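You operate a simulated robot arm through the tools that you are given. There is no shell and no other tool. Be economical: measure what you need, move in short steps, check, and stop when the job is done.

Carry out the task below with a simulated two-armed robot. There is one attempt and no reset: what you move stays moved.

Task
Carry the cream tub to the trolley in the grey tray.
Fine: the tub stands in the damp cabinet: open the door, stand the tub in the tray, shut the door again, then carry the tray by both ends on to the trolley top; the brake lever, the black dial and the other goods in the cabinet stay.
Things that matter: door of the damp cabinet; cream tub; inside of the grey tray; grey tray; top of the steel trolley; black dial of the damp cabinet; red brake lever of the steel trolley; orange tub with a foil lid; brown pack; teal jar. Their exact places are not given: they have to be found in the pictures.

Only the result counts: the job must be done as asked and must still hold three seconds after the hand-in. Knocking over, shifting, dropping, spilling or breaking anything else fails it.

Robot
Two 7-joint arms with two-finger parallel grippers on one trunk, on a base that drives. Base frame: it is fixed to the floor where the robot stands at the start and does not move with it; the origin is under the middle of the robot, x ahead of it, y to its left, z up. Lengths are in mm, angles in rad, forces in N, time in s.
The left shoulder is at the start at [70, 163, 970], the right one opposite. With the tool pointing down near the work surface each hand reaches from about 100 to 840 mm from the robot's upright axis, wherever it stands, measured 20 degrees to its own side. Places, roughly: door of the damp cabinet [1000, -400, 800]; inside of the grey tray [1100, 200, 800]; top of the steel trolley [800, 2200, 800]; black dial of the damp cabinet [1000, -300, 1300]; red brake lever of the steel trolley [500, 2200, 600]; cream tub [1250, -500, 750]; orange tub with a foil lid [1250, -250, 500]; brown pack [1250, -250, 750]; teal jar [1250, -500, 500]. Payload 3.43 kg a hand.
The tool frame of a hand sits at the grasp point between the pads (the TCP): z along the fingers, y along the line on which they close. The tips reach 34 mm beyond it. The gripper opens to 128 mm. The fingers are 24 mm wide and 12 mm thick; the gripper's body (48 by 130 mm) begins 96 mm behind the TCP.
Orientation is that of the tool frame in the base frame, as a unit quaternion [w, x, y, z]. With the fingers straight down and closing along the base's y, the tool's x points along the base's -x, its y along +y and its z along -z.

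Tools
- The arms move only by the tool arm_command. It takes "left_moves", "right_moves" or both (then of equal length, played together; a hand with none holds still); each is a list of rows, each an object of numbers (a shift or turn left out is 0, a gripper value left out holds the last): "x", "y", "z": the shift along the base's x, y, z in mm; "ax", "ay", "az": the turn, a rotation vector about the base's x, y, z in rad. In form: [{"x": .., "y": .., "z": .., "ax": .., "ay": .., "az": ..}, ...]. A call has 1 to 20 rows; each row is the pose to reach, as a shift and turn from the pose commanded when the call began. "left_gripper" and "right_gripper" are, for a hand that has rows, the finger opening in mm, from 0 to 128, set as the call begins (left out, the last holds). Rows are played at 5 a second. More than 50 mm and 0.15 rad between two rows, or a gripper value outside its range, and nothing of the call is played. A pose out of reach is approached as far as the arm can. The call stops where the force on the tool passes 90 N (or 10 N more than at its start, if that is more) or the arm is blocked; 0.2 s more then pass. The fingers move at their own pace (about 153 mm/s each) and stop on an object; they squeeze with about 21 N. The grip force told is the motor's: it shows also when the fingers shut on nothing. Time passes only in rows, and 0.2 s behind the last, so rows that repeat a pose let the fingers close. It gives the time, the measured TCP pose, the force on the tool (base axes), the opening and the grip force at its end, in the units of the frame above (readings bear some noise).
- Cameras (640 x 400 px; columns grow to the right, rows downward): "scene" is now at [142.9, -11.4, 1222.6]; the picture's right is [-0.21, -0.98, 0.00], its down [-0.35, 0.07, -0.93] and it looks along [0.91, -0.19, -0.36] (base axes); focal length 250 px, centre (320, 200). "left" rides on the left gripper at [76, 11, -160] in its tool frame; the picture's right is [-0.15, 0.99, 0.00], its down [-0.88, -0.13, -0.46] and it looks along [-0.45, -0.07, 0.89] (tool axes); focal length 234 px, centre (320, 200). "right" rides on the right gripper at [76, -11, -160] in its tool frame; the picture's right is [0.15, 0.99, 0.00], its down [-0.88, 0.13, -0.46] and it looks along [-0.45, 0.07, 0.89] (tool axes); focal length 234 px, centre (320, 200).
- capture(camera): a new picture of that camera. The clock stands still meanwhile.
- lift_body(by): slides the trunk up (or, below 0, down) by that many mm; the arms and the scene camera ride with it, the base frame stays. It gives what a move gives, with no picture.
- roll_base(legs): drives the robot by 1 to 6 legs, each [ahead, left, turn to the left] in mm, mm and rad, along the robot's own axes; the way and the turn of a leg run together, so that a leg with both is an arc; at most 1500 mm and 3.142 rad a leg. The arms and the cameras ride along, it lands a little off, and it stops where it bumps. It gives what a move gives.
- aim_head(pan, tilt): turns the head with the scene camera to pan (to the left, within 1.501 rad either way) and tilt (down, from -0.506 to 1.204), counted from straight ahead of the robot. It gives what a move gives.
- probe_pixels(camera, pixels): for up to 12 pixels [column, row] of the newest picture of that camera ("zoom" is the newest enlarged one), the place [x, y, z] in the base frame of the surface seen there, good to about 2 mm, but the place of the scene camera against the robot may be out by one fixed shift of up to 12 mm in any direction. The clock stands still meanwhile.
- close_up(camera, box): a new picture of the part [left, top, right, bottom] of that camera's present view, enlarged. The clock stands still meanwhile.
- hand_in(): hands the job in; it is judged then, once.

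Go step by step. Measure first, check grasps and placings, and put right what went wrong. The budget is 80 turns and 58 pictures, counting those below and the enlarged ones. Unless the task says otherwise, let go and move clear before handing in, and close with one line.

The tools are called by a JSON object that holds its "name" and its "arguments". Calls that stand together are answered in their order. arm_command: Moves the arms, as the interface text tells. Its arguments: {"type":"object","properties":{"left_moves":{"type":"array","items":{"type":"object","properties":{"x":{"type":"number"},"y":{"type":"number"},"z":{"type":"number"},"ax":{"type":"number"},"ay":{"type":"number"},"az":{"type":"number"}}}},"left_gripper":{"type":"number"},"right_moves":{"type":"array","items":{"type":"object","properties":{"x":{"type":"number"},"y":{"type":"number"},"z":{"type":"number"},"ax":{"type":"number"},"ay":{"type":"number"},"az":{"type":"number"}}}},"right_gripper":{"type":"number"}},"required":[]} The other tools are called the same way: lift_body (by) slides the trunk up or down; roll_base (legs) drives the base; aim_head (pan, tilt) turns the head that bears the scene camera; capture (camera) takes a picture; probe_pixels (camera, pixels) gives the place of the surface under pixels of a picture; close_up (camera, box) takes an enlarged picture of a part of a camera's view; hand_in () hands the job in.

At the start:

```text
time_s: 0.0
left_position: [519.2, 46.2, 1001.6]
left_orientation: [0.0, 0.0, 1.0, 0.0]
left_ft_force: [0.2, -0.2, 0.1]
left_gripper_width: 128.2
left_gripper_force: 0.1
right_position: [528.0, -326.6, 946.9]
right_orientation: [0.001, 0.0, 1.0, 0.0]
right_ft_force: [0.1, 0.6, 0.2]
right_gripper_width: 127.9
right_gripper_force: 0.0
trunk travel left (down, up): [-450.0, 490.0]
robot x, y, heading: [-3.3, -0.3, 0.001]
head pan, tilt: [-0.208, 0.367]
```

scene: 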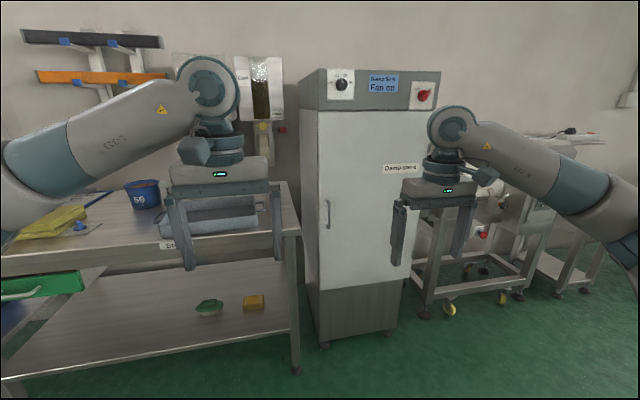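
right: 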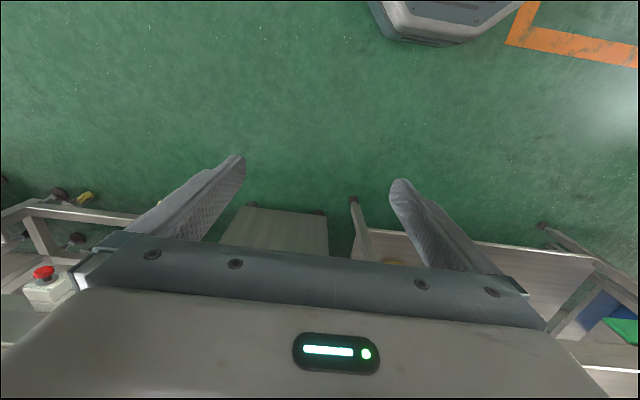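
left: 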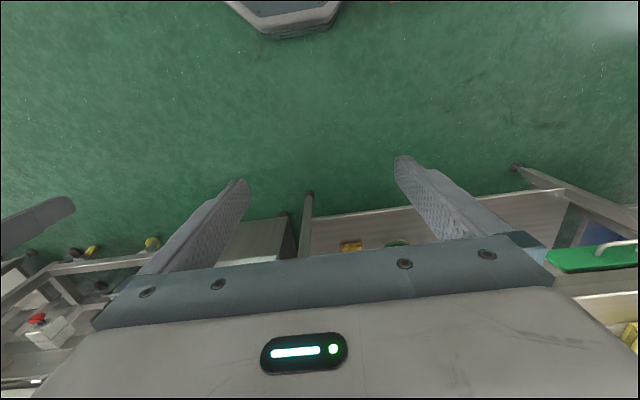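

The scene shows the cabinet door with its handle at about (327,215), the dial at (342,85) and the grey tray on the bench at about (210,220). I'll measure these first.

{"name": "close_up", "arguments": {"camera": "scene", "box": [280, 60, 460, 350]}}

{"name": "probe_pixels", "arguments": {"camera": "scene", "pixels": [[327, 203], [327, 215], [327, 226], [318, 215], [335, 215], [319, 112], [436, 112], [318, 290], [342, 85], [300, 71], [210, 222], [250, 200]]}}

```text
1.38 times, centred on (370, 205) of scene
```

zoom: 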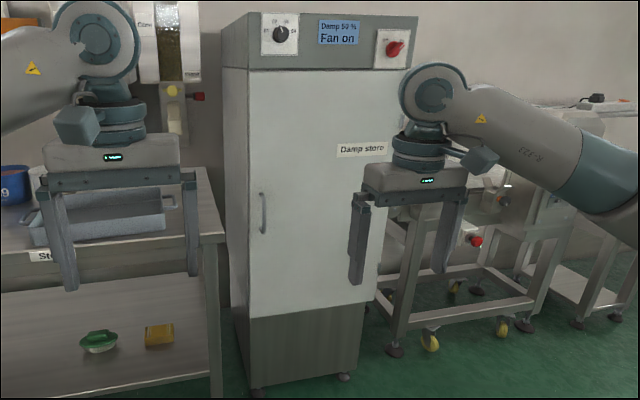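

```text
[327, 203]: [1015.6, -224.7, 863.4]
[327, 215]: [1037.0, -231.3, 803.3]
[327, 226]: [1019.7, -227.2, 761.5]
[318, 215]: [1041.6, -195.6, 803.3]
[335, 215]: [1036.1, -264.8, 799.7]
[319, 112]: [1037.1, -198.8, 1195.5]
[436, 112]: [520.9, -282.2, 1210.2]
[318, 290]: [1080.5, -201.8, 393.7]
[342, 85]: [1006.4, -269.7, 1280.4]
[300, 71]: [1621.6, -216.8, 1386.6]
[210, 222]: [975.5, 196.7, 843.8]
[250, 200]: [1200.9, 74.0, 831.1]
```

The handle bar is near x≈1017, y≈-226, z 760–863, the door face is at x≈1037, and the tray is partly hidden by the left arm. I'll look to the left for the trolley.

{"name": "aim_head", "arguments": {"pan": 1.2, "tilt": 0.35}}

{"name": "capture", "arguments": {"camera": "scene"}}

```text
time_s: 1.5
left_position: [519.2, 47.2, 1001.7]
left_orientation: [0.0, 0.0, 1.0, 0.0]
left_ft_force: [-0.3, 0.5, -0.2]
left_gripper_width: 127.9
left_gripper_force: 0.1
right_position: [528.3, -326.8, 947.2]
right_orientation: [0.001, 0.0, 1.0, -0.001]
right_ft_force: [0.0, 0.0, -1.1]
right_gripper_width: 128.0
right_gripper_force: 0.0
trunk travel left (down, up): [-450.0, 490.0]
robot x, y, heading: [-0.4, -2.1, 0.005]
head pan, tilt: [1.201, 0.351]
```

```text
53 pictures are left
```

scene: 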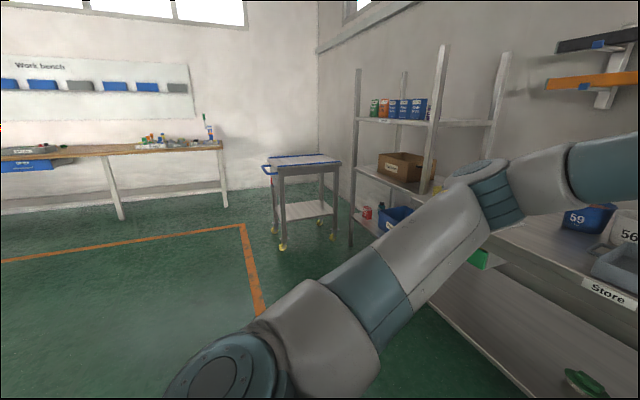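

The trolley top is at (300,163). I'll measure its corners and zoom in.

{"name": "probe_pixels", "arguments": {"camera": "scene", "pixels": [[269, 157], [326, 154], [340, 163], [280, 170], [305, 162], [268, 170], [283, 245], [358, 180]]}}

{"name": "close_up", "arguments": {"camera": "scene", "box": [240, 130, 400, 260]}}

```text
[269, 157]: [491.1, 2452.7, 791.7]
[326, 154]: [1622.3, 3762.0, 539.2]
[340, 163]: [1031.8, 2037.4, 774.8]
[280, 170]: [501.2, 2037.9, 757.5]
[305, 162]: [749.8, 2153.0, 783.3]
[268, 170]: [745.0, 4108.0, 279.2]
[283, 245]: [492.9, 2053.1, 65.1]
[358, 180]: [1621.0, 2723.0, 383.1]
```

```text
3.08 times, centred on (320, 195) of scene
```

zoom: 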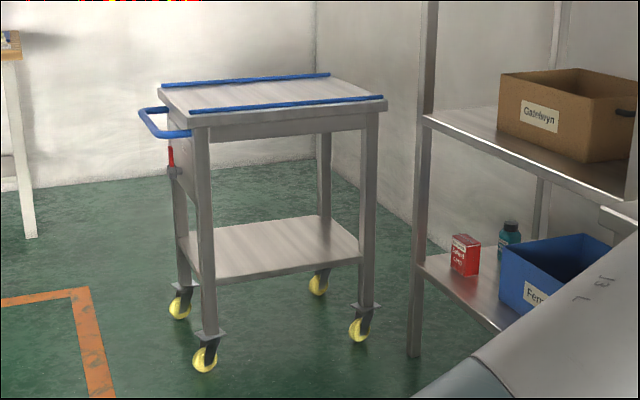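

The trolley top spans x≈490–1030 and y≈2037–2450 at z≈783, with blue rails on its long edges. Next I'll move the left hand aside and turn the right hand to point forward at handle height.

{"name": "arm_command", "arguments": {"left_moves": [{"y": 30}, {"y": 60}, {"y": 90}, {"y": 120}, {"y": 150}, {"y": 180}, {"y": 210}, {"y": 240}, {"y": 270}, {"y": 300}, {"y": 300}], "right_moves": [{"ay": -0.145, "z": -13}, {"ay": -0.29, "z": -26}, {"ay": -0.435, "z": -39}, {"ay": -0.58, "z": -52}, {"ay": -0.725, "z": -65}, {"ay": -0.87, "z": -78}, {"ay": -1.015, "z": -91}, {"ay": -1.16, "z": -104}, {"ay": -1.305, "z": -117}, {"ay": -1.45, "z": -130}, {"ay": -1.5708, "z": -135}]}}

{"name": "aim_head", "arguments": {"pan": 0.15, "tilt": 0.4}}

{"name": "capture", "arguments": {"camera": "scene"}}

{"name": "capture", "arguments": {"camera": "right"}}

```text
time_s: 3.9
left_position: [520.3, 345.6, 1001.9]
left_orientation: [0.0, 0.001, 1.0, 0.001]
left_ft_force: [-0.3, 0.6, 0.4]
left_gripper_width: 128.3
left_gripper_force: 0.0
right_position: [548.5, -349.0, 811.7]
right_orientation: [0.715, -0.012, 0.699, -0.004]
right_ft_force: [-3.1, 1.1, -10.4]
right_gripper_width: 128.1
right_gripper_force: 0.1
right hand out of reach, approached as far as the arm can: row 6, 7, 8, 9, 10, 11
trunk travel left (down, up): [-450.0, 490.0]
robot x, y, heading: [0.2, -0.8, -0.0]
head pan, tilt: [1.201, 0.351]
```

```text
time_s: 5.2
left_position: [519.8, 346.0, 1002.0]
left_orientation: [0.0, 0.0, 1.0, 0.0]
left_ft_force: [0.2, -0.6, -0.2]
left_gripper_width: 128.2
left_gripper_force: 0.1
right_position: [551.3, -346.6, 818.6]
right_orientation: [0.718, -0.02, 0.695, -0.005]
right_ft_force: [0.0, 0.0, -0.5]
right_gripper_width: 128.2
right_gripper_force: 0.1
trunk travel left (down, up): [-450.0, 490.0]
robot x, y, heading: [-2.4, -0.2, 0.003]
head pan, tilt: [0.15, 0.4]
```

```text
51 pictures are left
```

scene: 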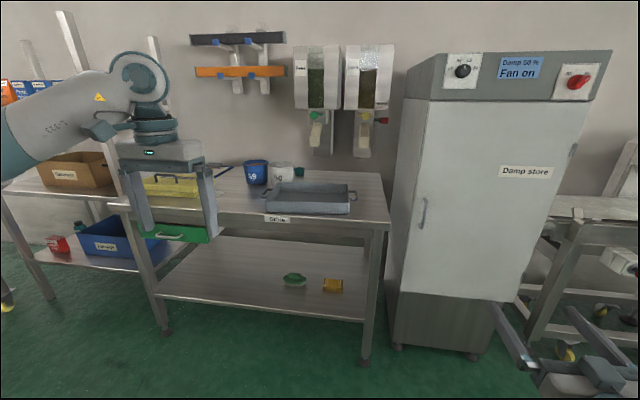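

```text
50 pictures are left
```

right: 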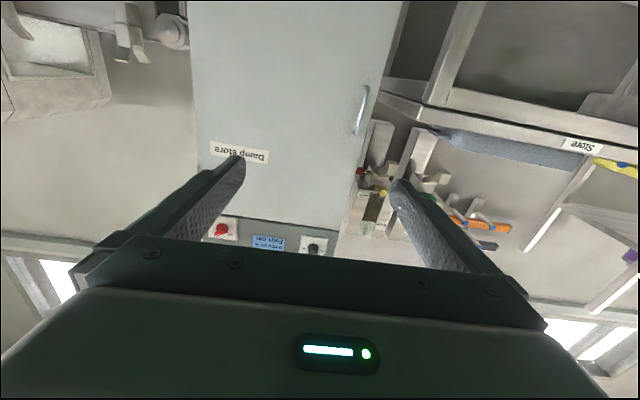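

The tray has lugs at both ends, around (266,196) and (353,194), and lies along y. I'll probe the tray and the handle with both cameras.

{"name": "probe_pixels", "arguments": {"camera": "right", "pixels": [[366, 90], [361, 108], [356, 130], [362, 90], [350, 110], [240, 153], [205, 100], [316, 246]]}}

{"name": "close_up", "arguments": {"camera": "scene", "box": [240, 150, 400, 250]}}

{"name": "probe_pixels", "arguments": {"camera": "scene", "pixels": [[421, 215], [503, 171], [463, 71], [265, 195], [355, 194], [268, 208], [348, 209], [280, 184], [342, 184], [310, 198], [385, 222], [110, 205]]}}

```text
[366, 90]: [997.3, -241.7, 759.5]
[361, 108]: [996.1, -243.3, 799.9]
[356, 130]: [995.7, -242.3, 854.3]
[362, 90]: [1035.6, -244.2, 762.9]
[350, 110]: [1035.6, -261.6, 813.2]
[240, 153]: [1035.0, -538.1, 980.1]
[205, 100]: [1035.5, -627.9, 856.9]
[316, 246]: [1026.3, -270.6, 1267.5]
```

```text
4.00 times, centred on (320, 200) of scene
```

zoom: 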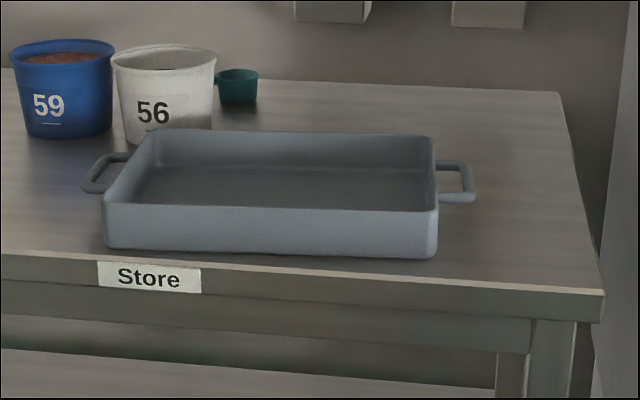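

```text
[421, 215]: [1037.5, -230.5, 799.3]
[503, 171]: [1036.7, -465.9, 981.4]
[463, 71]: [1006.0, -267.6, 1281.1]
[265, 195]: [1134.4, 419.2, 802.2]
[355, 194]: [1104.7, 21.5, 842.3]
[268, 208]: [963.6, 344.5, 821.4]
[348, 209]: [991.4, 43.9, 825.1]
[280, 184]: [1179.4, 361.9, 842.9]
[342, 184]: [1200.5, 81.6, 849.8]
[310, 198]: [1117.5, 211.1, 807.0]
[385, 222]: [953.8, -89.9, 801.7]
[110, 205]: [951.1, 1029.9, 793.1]
```

The right camera puts the handle bar at x≈997, y≈-242, z 760–855, with the door face at x≈1035 and the hinge near y≈-650. I'll drive closer.

{"name": "roll_base", "arguments": {"legs": [[200, -100, 0]]}}

{"name": "arm_command", "arguments": {"right_moves": [{"x": 10, "y": 10}, {"x": 30, "y": 20}, {"x": 50, "y": 40}, {"x": 80, "y": 70}], "right_gripper": 80}}

{"name": "capture", "arguments": {"camera": "right"}}

```text
time_s: 7.0
left_position: [723.1, 245.8, 1000.1]
left_orientation: [-0.001, 0.002, 1.0, 0.0]
left_ft_force: [0.6, 0.9, 0.6]
left_gripper_width: 128.3
left_gripper_force: 0.1
right_position: [746.7, -444.7, 798.0]
right_orientation: [0.706, -0.002, 0.708, 0.005]
right_ft_force: [0.4, 0.1, 0.2]
right_gripper_width: 127.9
right_gripper_force: 0.0
trunk travel left (down, up): [-450.0, 490.0]
robot x, y, heading: [203.0, -99.7, -0.001]
head pan, tilt: [0.15, 0.4]
```

```text
time_s: 8.0
left_position: [723.6, 246.4, 1001.4]
left_orientation: [0.001, 0.001, 1.0, 0.0]
left_ft_force: [0.0, -0.1, 0.3]
left_gripper_width: 128.0
left_gripper_force: 0.1
right_position: [818.6, -430.0, 811.4]
right_orientation: [0.703, -0.012, 0.711, 0.025]
right_ft_force: [-0.4, -0.4, 0.4]
right_gripper_width: 80.1
right_gripper_force: 0.1
right hand out of reach, approached as far as the arm can: row 1, 2, 3, 4
trunk travel left (down, up): [-450.0, 490.0]
robot x, y, heading: [197.7, -97.6, -0.0]
head pan, tilt: [0.15, 0.4]
```

```text
48 pictures are left
```

right: 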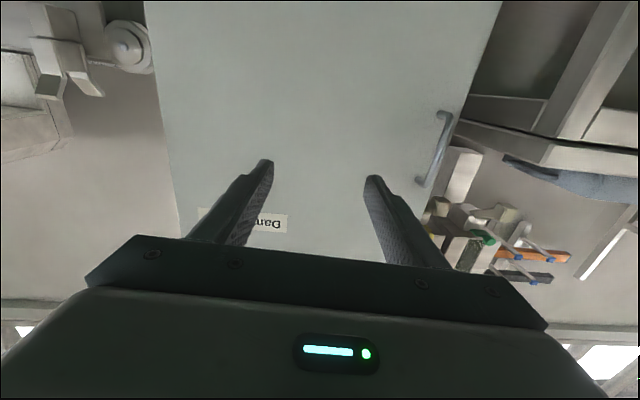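

The right hand lags in y by about 70 mm (a joint limit), so I'll back the base off so the arm is more stretched, and see whether it follows.

{"name": "roll_base", "arguments": {"legs": [[-150, 0, 0]]}}

{"name": "arm_command", "arguments": {"right_moves": [{"x": 40, "y": 0}, {"x": 80, "y": 20}, {"x": 120, "y": 40}, {"x": 160, "y": 60}, {"x": 200, "y": 80}, {"x": 230, "y": 90}, {"x": 230, "y": 90}]}}

```text
time_s: 9.3
left_position: [571.3, 245.5, 1001.8]
left_orientation: [0.001, 0.0, 1.0, -0.001]
left_ft_force: [-1.0, -1.1, 0.8]
left_gripper_width: 128.1
left_gripper_force: 0.1
right_position: [666.2, -430.7, 812.7]
right_orientation: [0.704, -0.013, 0.71, 0.024]
right_ft_force: [-0.7, -0.2, 0.0]
right_gripper_width: 80.1
right_gripper_force: 0.0
trunk travel left (down, up): [-450.0, 490.0]
robot x, y, heading: [49.4, -100.2, -0.003]
head pan, tilt: [0.15, 0.4]
```

```text
time_s: 10.9
left_position: [571.8, 246.3, 1001.9]
left_orientation: [0.0, 0.0, 1.0, 0.0]
left_ft_force: [0.5, 0.8, -0.4]
left_gripper_width: 128.3
left_gripper_force: 0.1
right_position: [872.0, -390.6, 755.6]
right_orientation: [0.698, -0.031, 0.713, 0.061]
right_ft_force: [-0.6, 0.2, -0.1]
right_gripper_width: 79.9
right_gripper_force: 0.1
right hand out of reach, approached as far as the arm can: row 2, 3, 4, 5, 6, 7
trunk travel left (down, up): [-450.0, 490.0]
robot x, y, heading: [49.8, -102.1, -0.003]
head pan, tilt: [0.15, 0.4]
```

The level-forward hand keeps hitting a limit. I'll try it pitched about 35–40° down, which still pinches the vertical bar.

{"name": "arm_command", "arguments": {"right_moves": [{"ay": 0.14, "z": 10}, {"ay": 0.28, "z": 20}, {"ay": 0.42, "z": 30}, {"ay": 0.56, "z": 40}, {"ay": 0.65, "z": 40}, {"ay": 0.65, "z": 40}]}}

```text
time_s: 12.3
left_position: [571.5, 246.8, 1001.3]
left_orientation: [0.001, 0.0, 1.0, 0.0]
left_ft_force: [-0.4, -0.8, 0.3]
left_gripper_width: 128.1
left_gripper_force: 0.2
right_position: [867.7, -390.1, 789.1]
right_orientation: [0.433, -0.009, 0.899, 0.067]
right_ft_force: [-0.4, 1.0, 0.0]
right_gripper_width: 79.9
right_gripper_force: 0.2
trunk travel left (down, up): [-450.0, 490.0]
robot x, y, heading: [52.9, -99.5, -0.002]
head pan, tilt: [0.15, 0.4]
```

That pitch is reachable. I'll straighten the residual tilt and move in front of the handle at y≈-242, z≈812.

{"name": "arm_command", "arguments": {"right_moves": [{"ax": -0.04, "az": -0.025, "y": 20, "z": 5}, {"ax": -0.08, "az": -0.05, "y": 50, "z": 10}, {"ax": -0.113, "az": -0.074, "y": 85, "z": 15}, {"ax": -0.113, "az": -0.074, "y": 120, "z": 20}, {"ax": -0.113, "az": -0.074, "y": 147, "z": 22}, {"ax": -0.113, "az": -0.074, "y": 147, "z": 22}]}}

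{"name": "capture", "arguments": {"camera": "right"}}

```text
time_s: 13.7
left_position: [571.8, 246.3, 1001.4]
left_orientation: [0.0, 0.0, 1.0, 0.001]
left_ft_force: [0.7, 0.0, -0.7]
left_gripper_width: 127.8
left_gripper_force: 0.1
right_position: [865.1, -245.2, 812.8]
right_orientation: [0.435, -0.001, 0.9, 0.0]
right_ft_force: [-0.1, 0.4, -0.2]
right_gripper_width: 80.0
right_gripper_force: 0.0
trunk travel left (down, up): [-450.0, 490.0]
robot x, y, heading: [50.1, -99.9, -0.002]
head pan, tilt: [0.15, 0.4]
```

```text
47 pictures are left
```

right: 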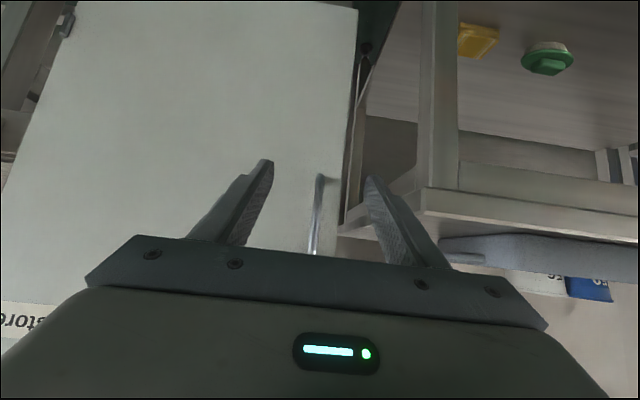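

The handle at (319,180–250) lies between the fingers. I'll probe it to refine the position.

{"name": "probe_pixels", "arguments": {"camera": "right", "pixels": [[320, 182], [318, 205], [315, 235], [353, 60], [300, 205], [20, 190]]}}

```text
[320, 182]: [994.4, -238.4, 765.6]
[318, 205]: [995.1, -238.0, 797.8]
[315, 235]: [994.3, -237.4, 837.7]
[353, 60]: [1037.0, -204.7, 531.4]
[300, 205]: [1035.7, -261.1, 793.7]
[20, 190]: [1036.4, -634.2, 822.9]
```

The bar's front surface is at x≈994.5, y≈-238. I'll advance to x≈992 and close.

{"name": "arm_command", "arguments": {"right_moves": [{"x": 40, "y": 4}, {"x": 80, "y": 7}, {"x": 110, "y": 7}, {"x": 127, "y": 7}, {"x": 127, "y": 7}]}}

{"name": "arm_command", "arguments": {"right_moves": [{}, {}, {}, {}], "right_gripper": 0}}

```text
time_s: 14.9
left_position: [571.2, 245.9, 1002.1]
left_orientation: [0.0, 0.0, 1.0, 0.0]
left_ft_force: [0.3, 0.8, -0.2]
left_gripper_width: 128.2
left_gripper_force: 0.0
right_position: [995.2, -237.9, 811.2]
right_orientation: [0.435, -0.001, 0.9, 0.0]
right_ft_force: [0.2, 0.2, -0.4]
right_gripper_width: 79.8
right_gripper_force: 0.0
trunk travel left (down, up): [-450.0, 490.0]
robot x, y, heading: [47.6, -102.1, -0.004]
head pan, tilt: [0.15, 0.4]
```

```text
time_s: 15.9
left_position: [571.5, 247.2, 1000.4]
left_orientation: [0.0, 0.0, 1.0, 0.0]
left_ft_force: [0.1, -0.9, 0.4]
left_gripper_width: 128.3
left_gripper_force: 0.0
right_position: [994.7, -236.4, 811.1]
right_orientation: [0.436, -0.002, 0.9, 0.001]
right_ft_force: [-0.5, 0.8, -0.4]
right_gripper_width: 11.5
right_gripper_force: 44.6
trunk travel left (down, up): [-450.0, 490.0]
robot x, y, heading: [52.1, -101.0, -0.002]
head pan, tilt: [0.15, 0.4]
```

It's gripped (opening 11.5 mm). I'll pull along the hinge arc, turning the hand with the door.

{"name": "arm_command", "arguments": {"right_moves": [{"x": -20, "y": -2, "az": 0.05}, {"x": -41, "y": -7, "az": 0.1}, {"x": -61, "y": -12, "az": 0.15}, {"x": -81, "y": -18, "az": 0.2}, {"x": -100, "y": -25, "az": 0.25}, {"x": -120, "y": -33, "az": 0.3}]}}

```text
time_s: 17.3
left_position: [570.7, 247.5, 1001.7]
left_orientation: [0.0, -0.001, 1.0, 0.0]
left_ft_force: [-0.6, -0.3, -0.5]
left_gripper_width: 128.2
left_gripper_force: 0.0
right_position: [874.5, -267.3, 810.1]
right_orientation: [0.429, -0.137, 0.89, 0.064]
right_ft_force: [-5.3, 9.7, -4.6]
right_gripper_width: 11.9
right_gripper_force: 44.5
trunk travel left (down, up): [-450.0, 490.0]
robot x, y, heading: [49.8, -100.3, 0.003]
head pan, tilt: [0.15, 0.4]
```

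Door moving with low force. I'll continue the arc to 0.6 rad.

{"name": "arm_command", "arguments": {"right_moves": [{"x": -19, "y": -9, "az": 0.05}, {"x": -37, "y": -19, "az": 0.1}, {"x": -54, "y": -30, "az": 0.15}, {"x": -72, "y": -41, "az": 0.2}, {"x": -88, "y": -54, "az": 0.25}, {"x": -104, "y": -67, "az": 0.3}]}}

{"name": "capture", "arguments": {"camera": "scene"}}

```text
time_s: 18.7
left_position: [569.8, 249.0, 1002.1]
left_orientation: [0.001, 0.0, 1.0, 0.0]
left_ft_force: [-0.1, -0.3, -0.2]
left_gripper_width: 128.2
left_gripper_force: 0.1
right_position: [768.3, -333.0, 811.2]
right_orientation: [0.413, -0.27, 0.86, 0.13]
right_ft_force: [-24.9, 30.8, -16.5]
right_gripper_width: 11.7
right_gripper_force: 45.2
trunk travel left (down, up): [-450.0, 490.0]
robot x, y, heading: [51.2, -101.1, 0.002]
head pan, tilt: [0.15, 0.4]
```

```text
46 pictures are left
```

scene: 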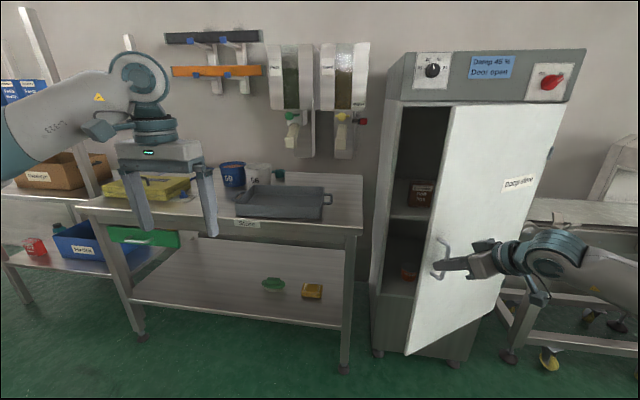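

The door is about 34° open. The force points outward along the radius, so I'll shift the arc slightly outward and continue to about 1.0 rad.

{"name": "arm_command", "arguments": {"right_moves": [{"x": -20, "y": -8, "az": 0.05}, {"x": -35, "y": -22, "az": 0.1}, {"x": -49, "y": -38, "az": 0.15}, {"x": -62, "y": -54, "az": 0.2}, {"x": -75, "y": -71, "az": 0.25}, {"x": -87, "y": -88, "az": 0.3}, {"x": -98, "y": -106, "az": 0.35}, {"x": -108, "y": -124, "az": 0.4}]}}

```text
time_s: 20.1
left_position: [574.5, 241.1, 1001.4]
left_orientation: [0.001, 0.001, 1.0, 0.0]
left_ft_force: [-0.3, 0.6, 1.4]
left_gripper_width: 128.2
left_gripper_force: 0.1
right_position: [726.4, -369.6, 812.1]
right_orientation: [0.43, -0.325, 0.827, 0.159]
right_ft_force: [29.8, -30.5, -15.6]
right_gripper_width: 11.6
right_gripper_force: 45.2
right hand out of reach, approached as far as the arm can: row 3, 4, 5, 6
trunk travel left (down, up): [-450.0, 490.0]
robot x, y, heading: [51.1, -103.0, -0.004]
head pan, tilt: [0.15, 0.4]
stopped in row 6 (right hand): the force on the tool passed its limit (the readings are from after the stop); the commanded pose is now the measured one
```

The right arm is at its limit with the door about 40° open. I'll release and back out along the finger axis.

{"name": "arm_command", "arguments": {"right_moves": [{}, {}], "right_gripper": 45}}

{"name": "arm_command", "arguments": {"right_moves": [{"x": -15, "y": -13, "z": 16}, {"x": -30, "y": -25, "z": 31}, {"x": -50, "y": -40, "z": 50}, {"x": -70, "y": -40, "z": 65}, {"x": -90, "y": -20, "z": 75, "az": -0.1}, {"x": -110, "y": 0, "z": 85, "az": -0.2}, {"x": -120, "y": 30, "z": 90, "az": -0.3}, {"x": -120, "y": 70, "z": 90, "az": -0.42}, {"x": -120, "y": 110, "z": 90, "az": -0.55}, {"x": -120, "y": 140, "z": 90, "az": -0.68}]}}

{"name": "capture", "arguments": {"camera": "scene"}}

```text
time_s: 20.7
left_position: [572.1, 247.2, 1001.9]
left_orientation: [0.0, 0.0, 1.0, 0.0]
left_ft_force: [-0.1, -0.3, 0.5]
left_gripper_width: 127.9
left_gripper_force: 0.0
right_position: [720.8, -359.1, 818.1]
right_orientation: [0.432, -0.333, 0.822, 0.163]
right_ft_force: [0.1, -0.3, 0.1]
right_gripper_width: 45.1
right_gripper_force: 0.0
trunk travel left (down, up): [-450.0, 490.0]
robot x, y, heading: [49.9, -99.1, -0.003]
head pan, tilt: [0.15, 0.4]
```

```text
time_s: 22.9
left_position: [572.9, 245.1, 1001.4]
left_orientation: [-0.001, 0.001, 1.0, -0.001]
left_ft_force: [-0.9, -0.4, -0.4]
left_gripper_width: 127.8
left_gripper_force: 0.0
right_position: [601.7, -220.9, 908.0]
right_orientation: [0.462, -0.038, 0.886, 0.009]
right_ft_force: [0.6, -0.1, 0.7]
right_gripper_width: 45.2
right_gripper_force: 0.1
right hand out of reach, approached as far as the arm can: row 2, 3, 4, 8, 9
trunk travel left (down, up): [-450.0, 490.0]
robot x, y, heading: [50.2, -99.2, 0.001]
head pan, tilt: [0.15, 0.4]
```

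```text
45 pictures are left
```

scene: 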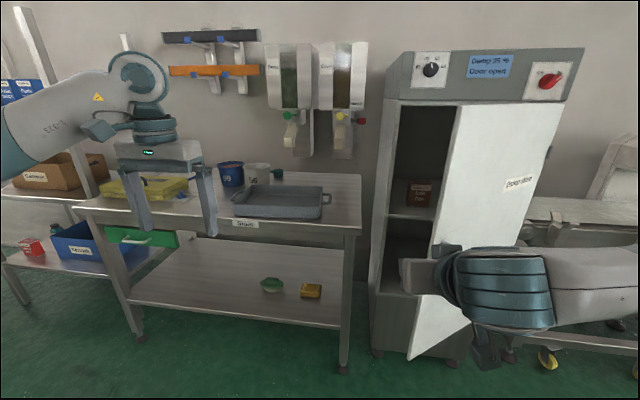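

The door stays put and the hand is clear at (602,-221,908). I'll probe the free edge of the door before passing around it.

{"name": "probe_pixels", "arguments": {"camera": "scene", "pixels": [[456, 120], [447, 170], [438, 235], [414, 340], [560, 110], [391, 130], [405, 212], [420, 190], [430, 70]]}}

```text
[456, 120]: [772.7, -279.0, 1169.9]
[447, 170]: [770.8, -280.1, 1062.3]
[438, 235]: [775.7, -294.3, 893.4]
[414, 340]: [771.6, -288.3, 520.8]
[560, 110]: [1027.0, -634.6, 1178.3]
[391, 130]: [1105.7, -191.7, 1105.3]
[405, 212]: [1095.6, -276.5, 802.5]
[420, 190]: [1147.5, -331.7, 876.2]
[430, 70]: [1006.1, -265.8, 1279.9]
```

The free edge is at about (772,-282), so the door is open about 36°. I'll pass the hand left of it, then push the door's inner face rightward.

{"name": "arm_command", "arguments": {"right_moves": [{"y": 35}, {"x": 40, "y": 65}, {"x": 80, "y": 70}, {"x": 120, "y": 70}, {"x": 160, "y": 70}, {"x": 200, "y": 70}, {"x": 240, "y": 70}, {"x": 280, "y": 65}, {"x": 280, "y": 65}], "right_gripper": 0}}

{"name": "capture", "arguments": {"camera": "scene"}}

```text
time_s: 24.9
left_position: [571.2, 245.4, 1001.6]
left_orientation: [0.001, 0.0, 1.0, -0.001]
left_ft_force: [0.7, 0.0, -0.3]
left_gripper_width: 128.2
left_gripper_force: 0.0
right_position: [882.2, -154.5, 908.4]
right_orientation: [0.461, -0.04, 0.886, 0.011]
right_ft_force: [-0.9, -0.3, 0.4]
right_gripper_width: 0.0
right_gripper_force: 20.5
trunk travel left (down, up): [-450.0, 490.0]
robot x, y, heading: [53.0, -104.2, -0.006]
head pan, tilt: [0.15, 0.4]
```

```text
44 pictures are left
```

scene: 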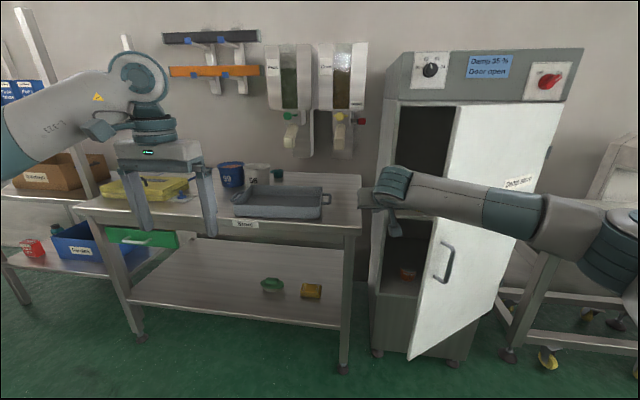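

The right forearm crosses in front of the door and would block it. I'll retract the right hand and use the left arm, which reaches in from the other side.

{"name": "arm_command", "arguments": {"right_moves": [{"x": -45}, {"x": -90, "y": 5}, {"x": -135, "y": 5}, {"x": -180, "y": 5}, {"x": -225, "y": 0}, {"x": -270, "y": -10}, {"x": -310, "y": -30}, {"x": -350, "y": -60}, {"x": -380, "y": -95}, {"x": -400, "y": -135}, {"x": -400, "y": -175}, {"x": -400, "y": -175}]}}

{"name": "arm_command", "arguments": {"left_moves": [{"x": 30, "y": -35}, {"x": 60, "y": -70}, {"x": 90, "y": -105}, {"x": 120, "y": -140}, {"x": 150, "y": -175}, {"x": 180, "y": -210}, {"x": 210, "y": -245}, {"x": 240, "y": -280}, {"x": 270, "y": -315}, {"x": 300, "y": -350}, {"x": 310, "y": -370}, {"x": 310, "y": -370}], "left_gripper": 0}}

{"name": "capture", "arguments": {"camera": "scene"}}

```text
time_s: 27.5
left_position: [574.0, 247.3, 1000.9]
left_orientation: [0.0, 0.0, 1.0, -0.002]
left_ft_force: [0.2, 0.9, 0.2]
left_gripper_width: 128.0
left_gripper_force: 0.1
right_position: [598.5, -329.6, 963.2]
right_orientation: [0.461, -0.04, 0.886, 0.009]
right_ft_force: [0.2, 0.4, -0.5]
right_gripper_width: 0.0
right_gripper_force: 21.0
right hand out of reach, approached as far as the arm can: row 7, 8, 9, 10, 11, 12
trunk travel left (down, up): [-450.0, 490.0]
robot x, y, heading: [50.7, -103.8, 0.004]
head pan, tilt: [0.15, 0.4]
```

```text
time_s: 30.1
left_position: [813.0, -95.4, 974.3]
left_orientation: [0.001, 0.001, 1.0, 0.0]
left_ft_force: [0.0, 0.3, 0.6]
left_gripper_width: 0.0
left_gripper_force: 21.0
left hand out of reach, approached as far as the arm can: row 9, 10, 11, 12
right_position: [598.0, -330.9, 963.2]
right_orientation: [0.461, -0.04, 0.887, 0.01]
right_ft_force: [-0.6, -0.7, 1.0]
right_gripper_width: 0.0
right_gripper_force: 21.5
trunk travel left (down, up): [-450.0, 490.0]
robot x, y, heading: [52.8, -98.4, -0.001]
head pan, tilt: [0.15, 0.4]
```

```text
43 pictures are left
```

scene: 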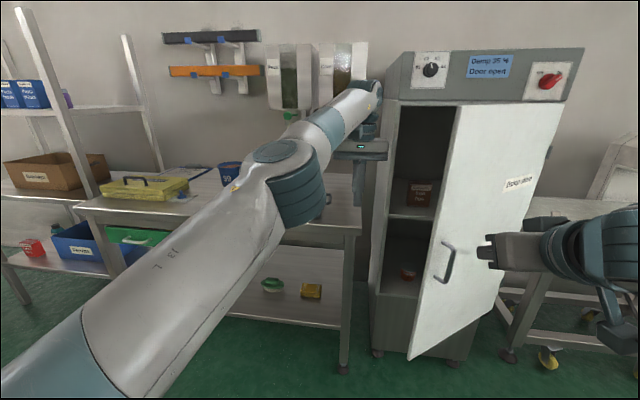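

The left hand is at (813,-95) inside of the edge, but the right hand is in the door's way. I'll turn it down and draw it back, then drive forward a little.

{"name": "arm_command", "arguments": {"right_moves": [{"ay": 0.12, "x": -20}, {"ay": 0.24, "x": -45}, {"ay": 0.36, "x": -70}, {"ay": 0.48, "x": -95}, {"ay": 0.6, "x": -120}, {"ay": 0.72, "x": -145}, {"ay": 0.84, "x": -170}, {"ay": 0.95, "x": -195}, {"ay": 0.95, "x": -225}, {"ay": 0.95, "x": -250}, {"ay": 0.95, "x": -250}]}}

{"name": "roll_base", "arguments": {"legs": [[90, 0, 0]]}}

```text
time_s: 32.5
left_position: [812.1, -95.7, 974.6]
left_orientation: [0.0, 0.0, 1.0, 0.001]
left_ft_force: [0.0, 0.0, 0.5]
left_gripper_width: 0.0
left_gripper_force: 21.0
right_position: [349.2, -332.9, 965.5]
right_orientation: [0.006, -0.03, 0.999, 0.026]
right_ft_force: [0.3, -0.2, 0.0]
right_gripper_width: 0.0
right_gripper_force: 21.5
trunk travel left (down, up): [-450.0, 490.0]
robot x, y, heading: [57.6, -101.8, 0.002]
head pan, tilt: [0.15, 0.4]
```

```text
time_s: 33.6
left_position: [904.3, -95.1, 974.4]
left_orientation: [0.0, 0.0, 1.0, 0.0]
left_ft_force: [-0.7, 0.3, -0.8]
left_gripper_width: 0.0
left_gripper_force: 21.0
right_position: [441.0, -332.3, 964.6]
right_orientation: [0.006, -0.03, 0.999, 0.027]
right_ft_force: [0.3, 0.0, -0.3]
right_gripper_width: 0.0
right_gripper_force: 20.8
trunk travel left (down, up): [-450.0, 490.0]
robot x, y, heading: [140.6, -98.9, -0.002]
head pan, tilt: [0.15, 0.4]
```

The left hand at (904,-95) sits inside the opening. I'll strafe right without contact first, then push with the arm.

{"name": "roll_base", "arguments": {"legs": [[0, -180, 0]]}}

{"name": "arm_command", "arguments": {"left_moves": [{"x": -5, "y": -30}, {"x": -10, "y": -60}, {"x": -20, "y": -90}, {"x": -30, "y": -120}, {"x": -45, "y": -150}, {"x": -60, "y": -180}, {"x": -75, "y": -210}, {"x": -90, "y": -235}]}}

{"name": "capture", "arguments": {"camera": "scene"}}

```text
time_s: 35.1
left_position: [903.5, -276.1, 975.3]
left_orientation: [0.0, -0.001, 1.0, 0.0]
left_ft_force: [-0.3, -0.1, 0.5]
left_gripper_width: 0.0
left_gripper_force: 21.3
right_position: [439.9, -514.5, 964.3]
right_orientation: [0.004, -0.031, 0.999, 0.027]
right_ft_force: [-0.2, 0.0, -0.2]
right_gripper_width: 0.1
right_gripper_force: 21.7
trunk travel left (down, up): [-450.0, 490.0]
robot x, y, heading: [142.2, -282.3, 0.0]
head pan, tilt: [0.15, 0.4]
```

```text
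time_s: 37.0
left_position: [796.6, -467.0, 969.2]
left_orientation: [0.001, 0.0, 1.0, -0.002]
left_ft_force: [0.5, 0.0, -0.7]
left_gripper_width: 0.0
left_gripper_force: 20.9
left hand out of reach, approached as far as the arm can: row 1, 2, 3, 4, 5, 6, 7, 8
right_position: [440.3, -513.2, 964.7]
right_orientation: [0.005, -0.031, 0.999, 0.026]
right_ft_force: [-0.1, 0.3, 0.0]
right_gripper_width: 0.0
right_gripper_force: 21.1
trunk travel left (down, up): [-450.0, 490.0]
robot x, y, heading: [141.8, -281.7, 0.0]
head pan, tilt: [0.15, 0.4]
```

```text
42 pictures are left
```

scene: 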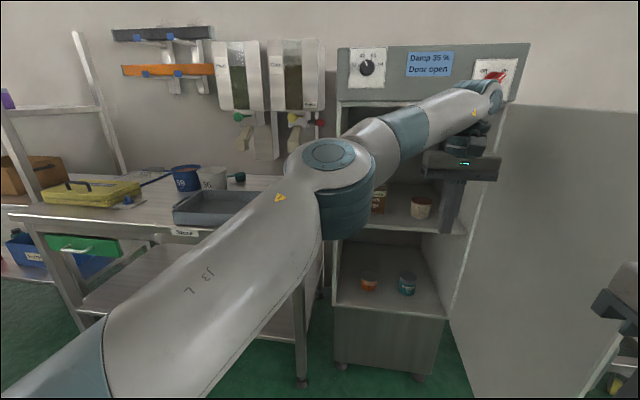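

The door is now wide open and the cream tub is visible at (421,207), with the brown pack at (378,200) to its left. I'll probe these and the door.

{"name": "probe_pixels", "arguments": {"camera": "scene", "pixels": [[506, 115], [630, 125], [600, 350], [421, 207], [414, 198], [430, 198], [421, 216], [378, 203], [440, 230], [345, 226], [465, 232], [400, 190]]}}

{"name": "close_up", "arguments": {"camera": "scene", "box": [330, 150, 490, 250]}}

```text
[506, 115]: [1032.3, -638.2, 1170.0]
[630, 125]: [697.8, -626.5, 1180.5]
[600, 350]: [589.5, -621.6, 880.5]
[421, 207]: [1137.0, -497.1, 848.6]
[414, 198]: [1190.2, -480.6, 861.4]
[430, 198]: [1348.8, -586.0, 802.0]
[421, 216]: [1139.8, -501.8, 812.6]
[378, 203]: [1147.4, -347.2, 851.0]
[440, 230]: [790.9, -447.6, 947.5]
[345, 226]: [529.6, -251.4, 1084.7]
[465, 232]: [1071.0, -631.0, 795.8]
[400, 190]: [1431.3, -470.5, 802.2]
```

```text
4.00 times, centred on (410, 200) of scene
```

zoom: 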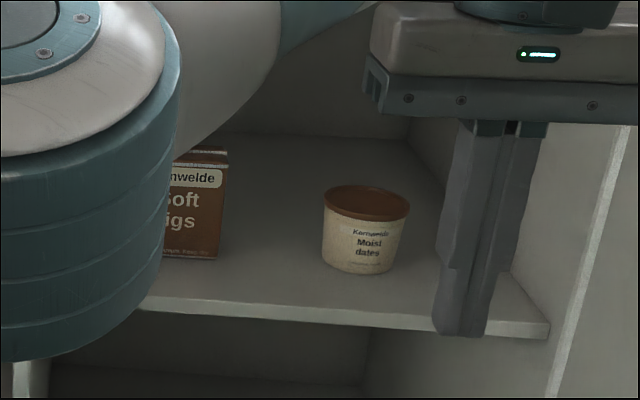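

The door is fully open (inner face y≈-625, edge x≈590). The tub stands on the shelf at z≈801, front at (1137,-497), about 62 tall. I'll withdraw the left hand, pitch it forward-down, and turn the base toward the tub.

{"name": "arm_command", "arguments": {"left_moves": [{"x": -15, "y": 40}, {"x": -30, "y": 80, "ay": -0.13}, {"x": -50, "y": 120, "ay": -0.26}, {"x": -55, "y": 150, "ay": -0.39}, {"x": -55, "y": 170, "ay": -0.52, "z": -10}, {"x": -55, "y": 170, "ay": -0.65, "z": -20}, {"x": -55, "y": 170, "ay": -0.78, "z": -30}, {"x": -55, "y": 170, "ay": -0.9, "z": -30}, {"x": -55, "y": 170, "ay": -0.93, "z": -30}], "left_gripper": 100}}

{"name": "capture", "arguments": {"camera": "left"}}

```text
time_s: 39.0
left_position: [744.2, -296.7, 939.5]
left_orientation: [0.449, -0.001, 0.893, 0.0]
left_ft_force: [0.2, 0.1, -0.7]
left_gripper_width: 100.1
left_gripper_force: 0.0
right_position: [441.8, -513.1, 965.1]
right_orientation: [0.005, -0.03, 0.999, 0.026]
right_ft_force: [0.1, 0.4, 0.1]
right_gripper_width: 0.0
right_gripper_force: 20.8
trunk travel left (down, up): [-450.0, 490.0]
robot x, y, heading: [141.1, -278.6, 0.001]
head pan, tilt: [0.15, 0.4]
```

```text
40 pictures are left
```

left: 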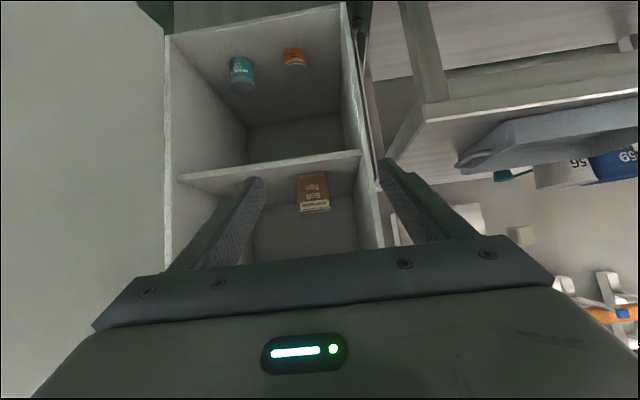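

Left pitch works and the view is clear. I'll drive forward and then turn right toward the tub.

{"name": "roll_base", "arguments": {"legs": [[125, 0, 0], [0, 0, -0.3]]}}

{"name": "capture", "arguments": {"camera": "left"}}

{"name": "aim_head", "arguments": {"pan": 0.0, "tilt": 0.45}}

{"name": "capture", "arguments": {"camera": "scene"}}

```text
time_s: 39.9
left_position: [772.2, -303.7, 940.8]
left_orientation: [0.45, 0.003, 0.893, -0.002]
left_ft_force: [0.5, -0.5, 0.5]
left_gripper_width: 99.8
left_gripper_force: 0.1
right_position: [466.2, -519.9, 966.9]
right_orientation: [0.013, -0.019, 0.999, 0.027]
right_ft_force: [-0.3, -0.2, 0.4]
right_gripper_width: 0.1
right_gripper_force: 20.6
trunk travel left (down, up): [-450.0, 490.0]
robot x, y, heading: [172.7, -278.4, -0.009]
head pan, tilt: [0.15, 0.4]
stopped in leg 1: the robot was blocked; the commanded pose is now the measured one
```

```text
39 pictures are left
```

left: 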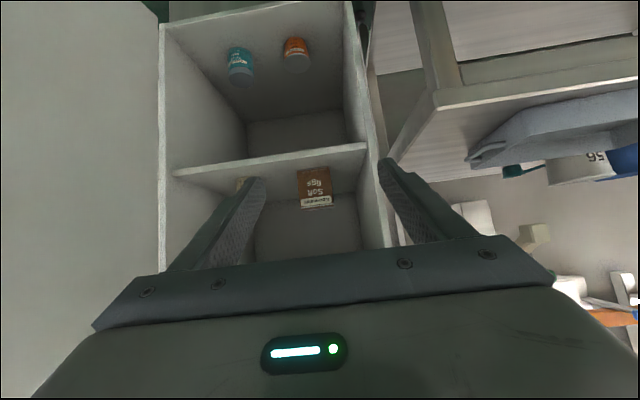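

```text
time_s: 40.6
left_position: [771.9, -302.0, 942.7]
left_orientation: [0.451, 0.002, 0.893, 0.0]
left_ft_force: [0.4, -0.3, 0.8]
left_gripper_width: 100.3
left_gripper_force: 0.0
right_position: [465.3, -519.5, 965.3]
right_orientation: [0.012, -0.021, 0.999, 0.026]
right_ft_force: [0.0, -0.3, 0.5]
right_gripper_width: 0.0
right_gripper_force: 21.0
trunk travel left (down, up): [-450.0, 490.0]
robot x, y, heading: [174.7, -277.4, -0.012]
head pan, tilt: [0.0, 0.45]
```

```text
38 pictures are left
```

scene: 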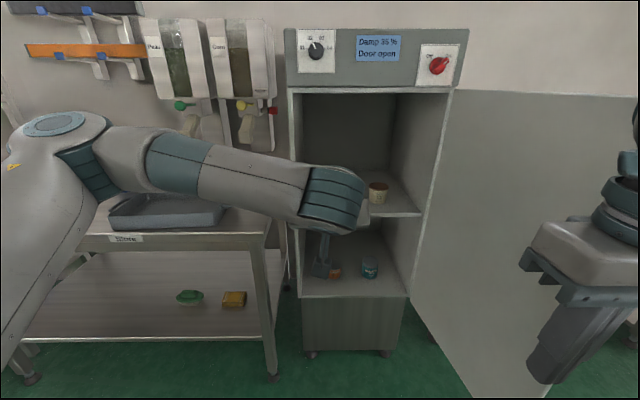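

The base was blocked at x≈175. I'll look through the right camera to see whether the right arm or the base touches the door.

{"name": "capture", "arguments": {"camera": "right"}}

{"name": "aim_head", "arguments": {"pan": -0.9, "tilt": 0.6}}

{"name": "capture", "arguments": {"camera": "scene"}}

```text
37 pictures are left
```

right: 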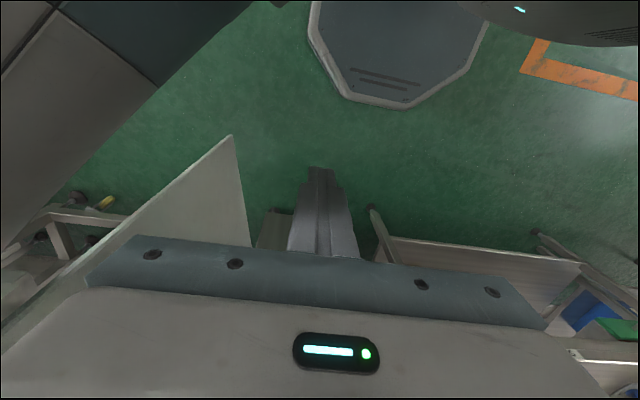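

```text
time_s: 41.8
left_position: [770.8, -299.7, 942.2]
left_orientation: [0.452, 0.002, 0.892, -0.001]
left_ft_force: [0.5, 0.5, 0.5]
left_gripper_width: 99.8
left_gripper_force: 0.1
right_position: [464.0, -519.8, 966.3]
right_orientation: [0.013, -0.02, 0.999, 0.027]
right_ft_force: [-0.4, -0.6, -0.7]
right_gripper_width: 0.0
right_gripper_force: 21.0
trunk travel left (down, up): [-450.0, 490.0]
robot x, y, heading: [173.6, -282.7, -0.013]
head pan, tilt: [-0.901, 0.6]
```

```text
36 pictures are left
```

scene: 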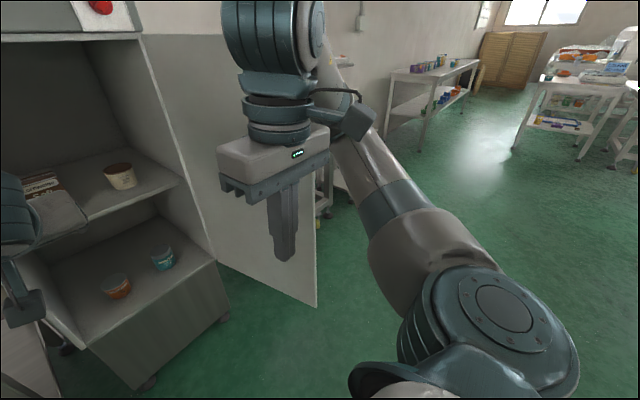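

The right forearm is what touches the door edge; the base itself is well clear. I'll back off, tuck the right hand toward the middle, and approach from further left with more turn.

{"name": "roll_base", "arguments": {"legs": [[-80, 0, 0.013]]}}

{"name": "arm_command", "arguments": {"right_moves": [{"x": -10, "y": 25}, {"x": -20, "y": 50}, {"x": -30, "y": 75}, {"x": -40, "y": 100}, {"x": -50, "y": 120}, {"x": -60, "y": 130}, {"x": -60, "y": 130}]}}

{"name": "roll_base", "arguments": {"legs": [[0, 90, 0], [200, 0, -0.2], [0, 0, -0.2]]}}

{"name": "capture", "arguments": {"camera": "scene"}}

{"name": "capture", "arguments": {"camera": "left"}}

```text
time_s: 42.8
left_position: [697.6, -291.3, 939.4]
left_orientation: [0.45, -0.003, 0.893, 0.0]
left_ft_force: [-0.6, 0.2, -0.2]
left_gripper_width: 99.9
left_gripper_force: 0.1
right_position: [393.1, -514.9, 963.7]
right_orientation: [0.009, -0.028, 0.999, 0.027]
right_ft_force: [-1.0, 0.7, 0.6]
right_gripper_width: 0.0
right_gripper_force: 21.3
trunk travel left (down, up): [-450.0, 490.0]
robot x, y, heading: [98.0, -283.4, 0.004]
head pan, tilt: [-0.901, 0.6]
```

```text
time_s: 44.4
left_position: [698.2, -291.5, 938.4]
left_orientation: [0.447, -0.004, 0.894, 0.002]
left_ft_force: [-0.2, 0.1, 0.4]
left_gripper_width: 100.1
left_gripper_force: 0.0
right_position: [336.7, -382.2, 964.6]
right_orientation: [0.006, -0.028, 0.999, 0.026]
right_ft_force: [-1.3, -0.6, 0.6]
right_gripper_width: 0.0
right_gripper_force: 20.7
right hand out of reach, approached as far as the arm can: row 6, 7
trunk travel left (down, up): [-450.0, 490.0]
robot x, y, heading: [97.7, -285.5, 0.005]
head pan, tilt: [-0.901, 0.6]
```

```text
time_s: 47.5
left_position: [844.6, -451.8, 939.1]
left_orientation: [0.44, 0.172, 0.877, -0.086]
left_ft_force: [0.3, 0.4, -0.1]
left_gripper_width: 99.9
left_gripper_force: 0.1
right_position: [475.8, -395.2, 965.0]
right_orientation: [0.012, 0.17, 0.985, 0.025]
right_ft_force: [0.2, 0.4, -1.1]
right_gripper_width: 0.0
right_gripper_force: 20.7
trunk travel left (down, up): [-450.0, 490.0]
robot x, y, heading: [294.6, -203.2, -0.396]
head pan, tilt: [-0.901, 0.6]
```

```text
35 pictures are left
```

scene: 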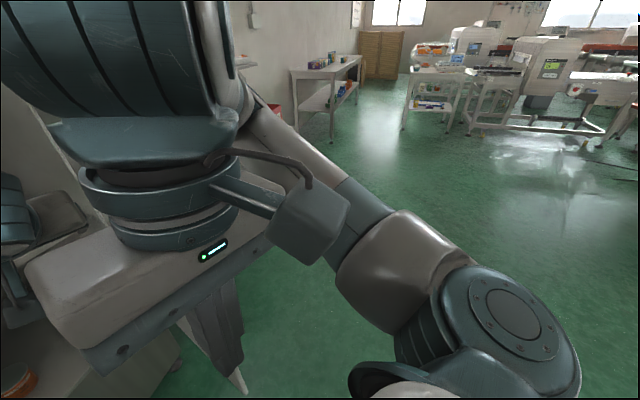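

```text
34 pictures are left
```

left: 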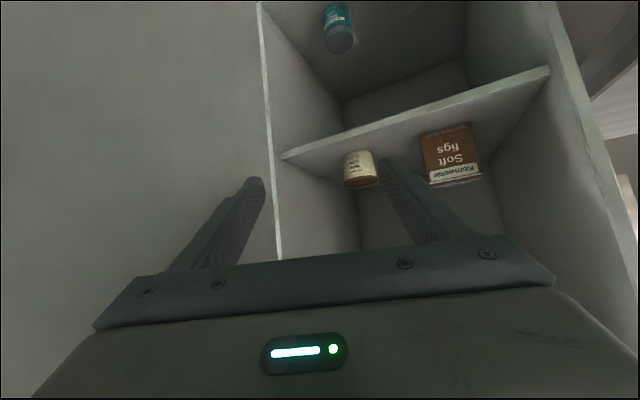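

Base is in place without contact, and the tub is at (360,168) in the left picture. I'll probe it and its surroundings.

{"name": "probe_pixels", "arguments": {"camera": "left", "pixels": [[347, 168], [360, 168], [373, 160], [349, 182], [370, 184], [358, 152], [422, 140], [430, 175], [360, 178], [320, 154], [270, 200], [400, 130]]}}

```text
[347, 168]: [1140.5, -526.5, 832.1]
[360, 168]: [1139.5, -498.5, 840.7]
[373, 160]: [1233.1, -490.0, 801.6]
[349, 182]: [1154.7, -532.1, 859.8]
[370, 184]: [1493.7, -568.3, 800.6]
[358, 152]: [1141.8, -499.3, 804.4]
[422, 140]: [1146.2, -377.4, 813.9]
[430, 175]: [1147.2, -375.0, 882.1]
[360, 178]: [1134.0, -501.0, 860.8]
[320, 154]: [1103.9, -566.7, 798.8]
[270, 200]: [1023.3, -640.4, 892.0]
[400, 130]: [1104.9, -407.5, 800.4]
```

Tub centre is about (1171,-506), rim at z≈860, and the pack is 130 mm to its left. I'll go to a pre-grasp point about 130 mm back along the finger axis.

{"name": "arm_command", "arguments": {"left_moves": [{"x": 40, "y": -3, "z": -2}, {"x": 80, "y": -5, "z": -4}, {"x": 120, "y": -8, "z": -6}, {"x": 160, "y": -10, "z": -8}, {"x": 200, "y": -13, "z": -10}, {"x": 232, "y": -15, "z": -13}, {"x": 232, "y": -15, "z": -13}]}}

{"name": "capture", "arguments": {"camera": "left"}}

```text
time_s: 49.1
left_position: [1077.4, -466.6, 925.3]
left_orientation: [0.439, 0.173, 0.877, -0.087]
left_ft_force: [1.6, -0.3, -0.2]
left_gripper_width: 99.9
left_gripper_force: 0.0
right_position: [475.5, -394.9, 965.3]
right_orientation: [0.014, 0.17, 0.985, 0.024]
right_ft_force: [0.1, -0.7, 0.4]
right_gripper_width: 0.0
right_gripper_force: 21.3
trunk travel left (down, up): [-450.0, 490.0]
robot x, y, heading: [291.6, -212.9, -0.391]
head pan, tilt: [-0.901, 0.6]
```

```text
33 pictures are left
```

left: 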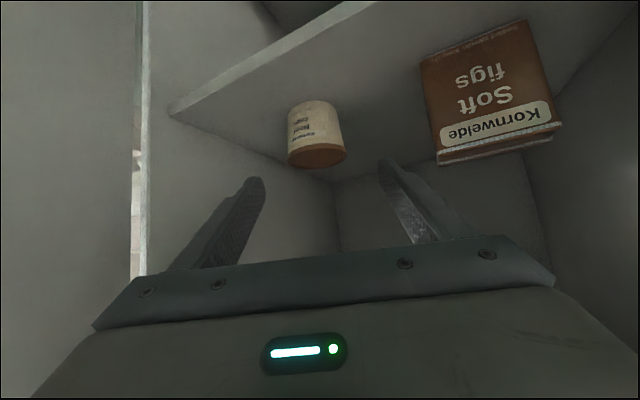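

The tub is centred between the fingers at (317,135). I'll refine its measure.

{"name": "probe_pixels", "arguments": {"camera": "left", "pixels": [[290, 150], [317, 150], [344, 148], [289, 160], [317, 155], [345, 157], [312, 103], [318, 165], [300, 163], [335, 163]]}}

```text
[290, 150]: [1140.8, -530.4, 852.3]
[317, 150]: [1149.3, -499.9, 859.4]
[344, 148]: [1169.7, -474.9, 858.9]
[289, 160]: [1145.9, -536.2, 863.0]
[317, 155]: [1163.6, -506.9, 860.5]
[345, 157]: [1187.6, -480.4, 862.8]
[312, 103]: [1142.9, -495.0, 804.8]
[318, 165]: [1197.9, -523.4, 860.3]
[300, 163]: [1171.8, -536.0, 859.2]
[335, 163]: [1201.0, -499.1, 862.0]
```

Tub centre is (1170,-508), rim diameter about 70 at z 862. I'll advance along the finger axis and grip.

{"name": "arm_command", "arguments": {"left_moves": [{"x": 30, "y": -13, "z": -26}, {"x": 60, "y": -27, "z": -52}, {"x": 80, "y": -36, "z": -69}, {"x": 92, "y": -41, "z": -80}, {"x": 92, "y": -41, "z": -80}]}}

{"name": "arm_command", "arguments": {"left_moves": [{}, {}, {}, {}], "left_gripper": 50}}

{"name": "capture", "arguments": {"camera": "left"}}

```text
time_s: 50.3
left_position: [1168.3, -506.5, 846.6]
left_orientation: [0.441, 0.173, 0.876, -0.088]
left_ft_force: [0.7, -0.5, -0.7]
left_gripper_width: 100.1
left_gripper_force: 0.0
right_position: [475.8, -394.9, 966.4]
right_orientation: [0.013, 0.17, 0.985, 0.024]
right_ft_force: [-0.2, 0.2, 0.1]
right_gripper_width: 0.0
right_gripper_force: 21.4
trunk travel left (down, up): [-450.0, 490.0]
robot x, y, heading: [292.4, -206.0, -0.392]
head pan, tilt: [-0.901, 0.6]
```

```text
time_s: 51.3
left_position: [1168.6, -506.2, 847.1]
left_orientation: [0.44, 0.173, 0.877, -0.088]
left_ft_force: [-0.1, -2.1, 0.1]
left_gripper_width: 72.9
left_gripper_force: 21.1
right_position: [475.8, -395.9, 964.4]
right_orientation: [0.013, 0.17, 0.985, 0.025]
right_ft_force: [-1.1, -1.1, -0.8]
right_gripper_width: 0.0
right_gripper_force: 21.4
trunk travel left (down, up): [-450.0, 490.0]
robot x, y, heading: [292.4, -208.3, -0.395]
head pan, tilt: [-0.901, 0.6]
```

```text
32 pictures are left
```

left: 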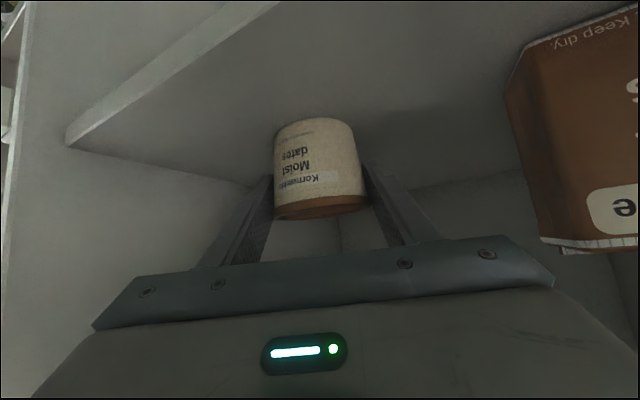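

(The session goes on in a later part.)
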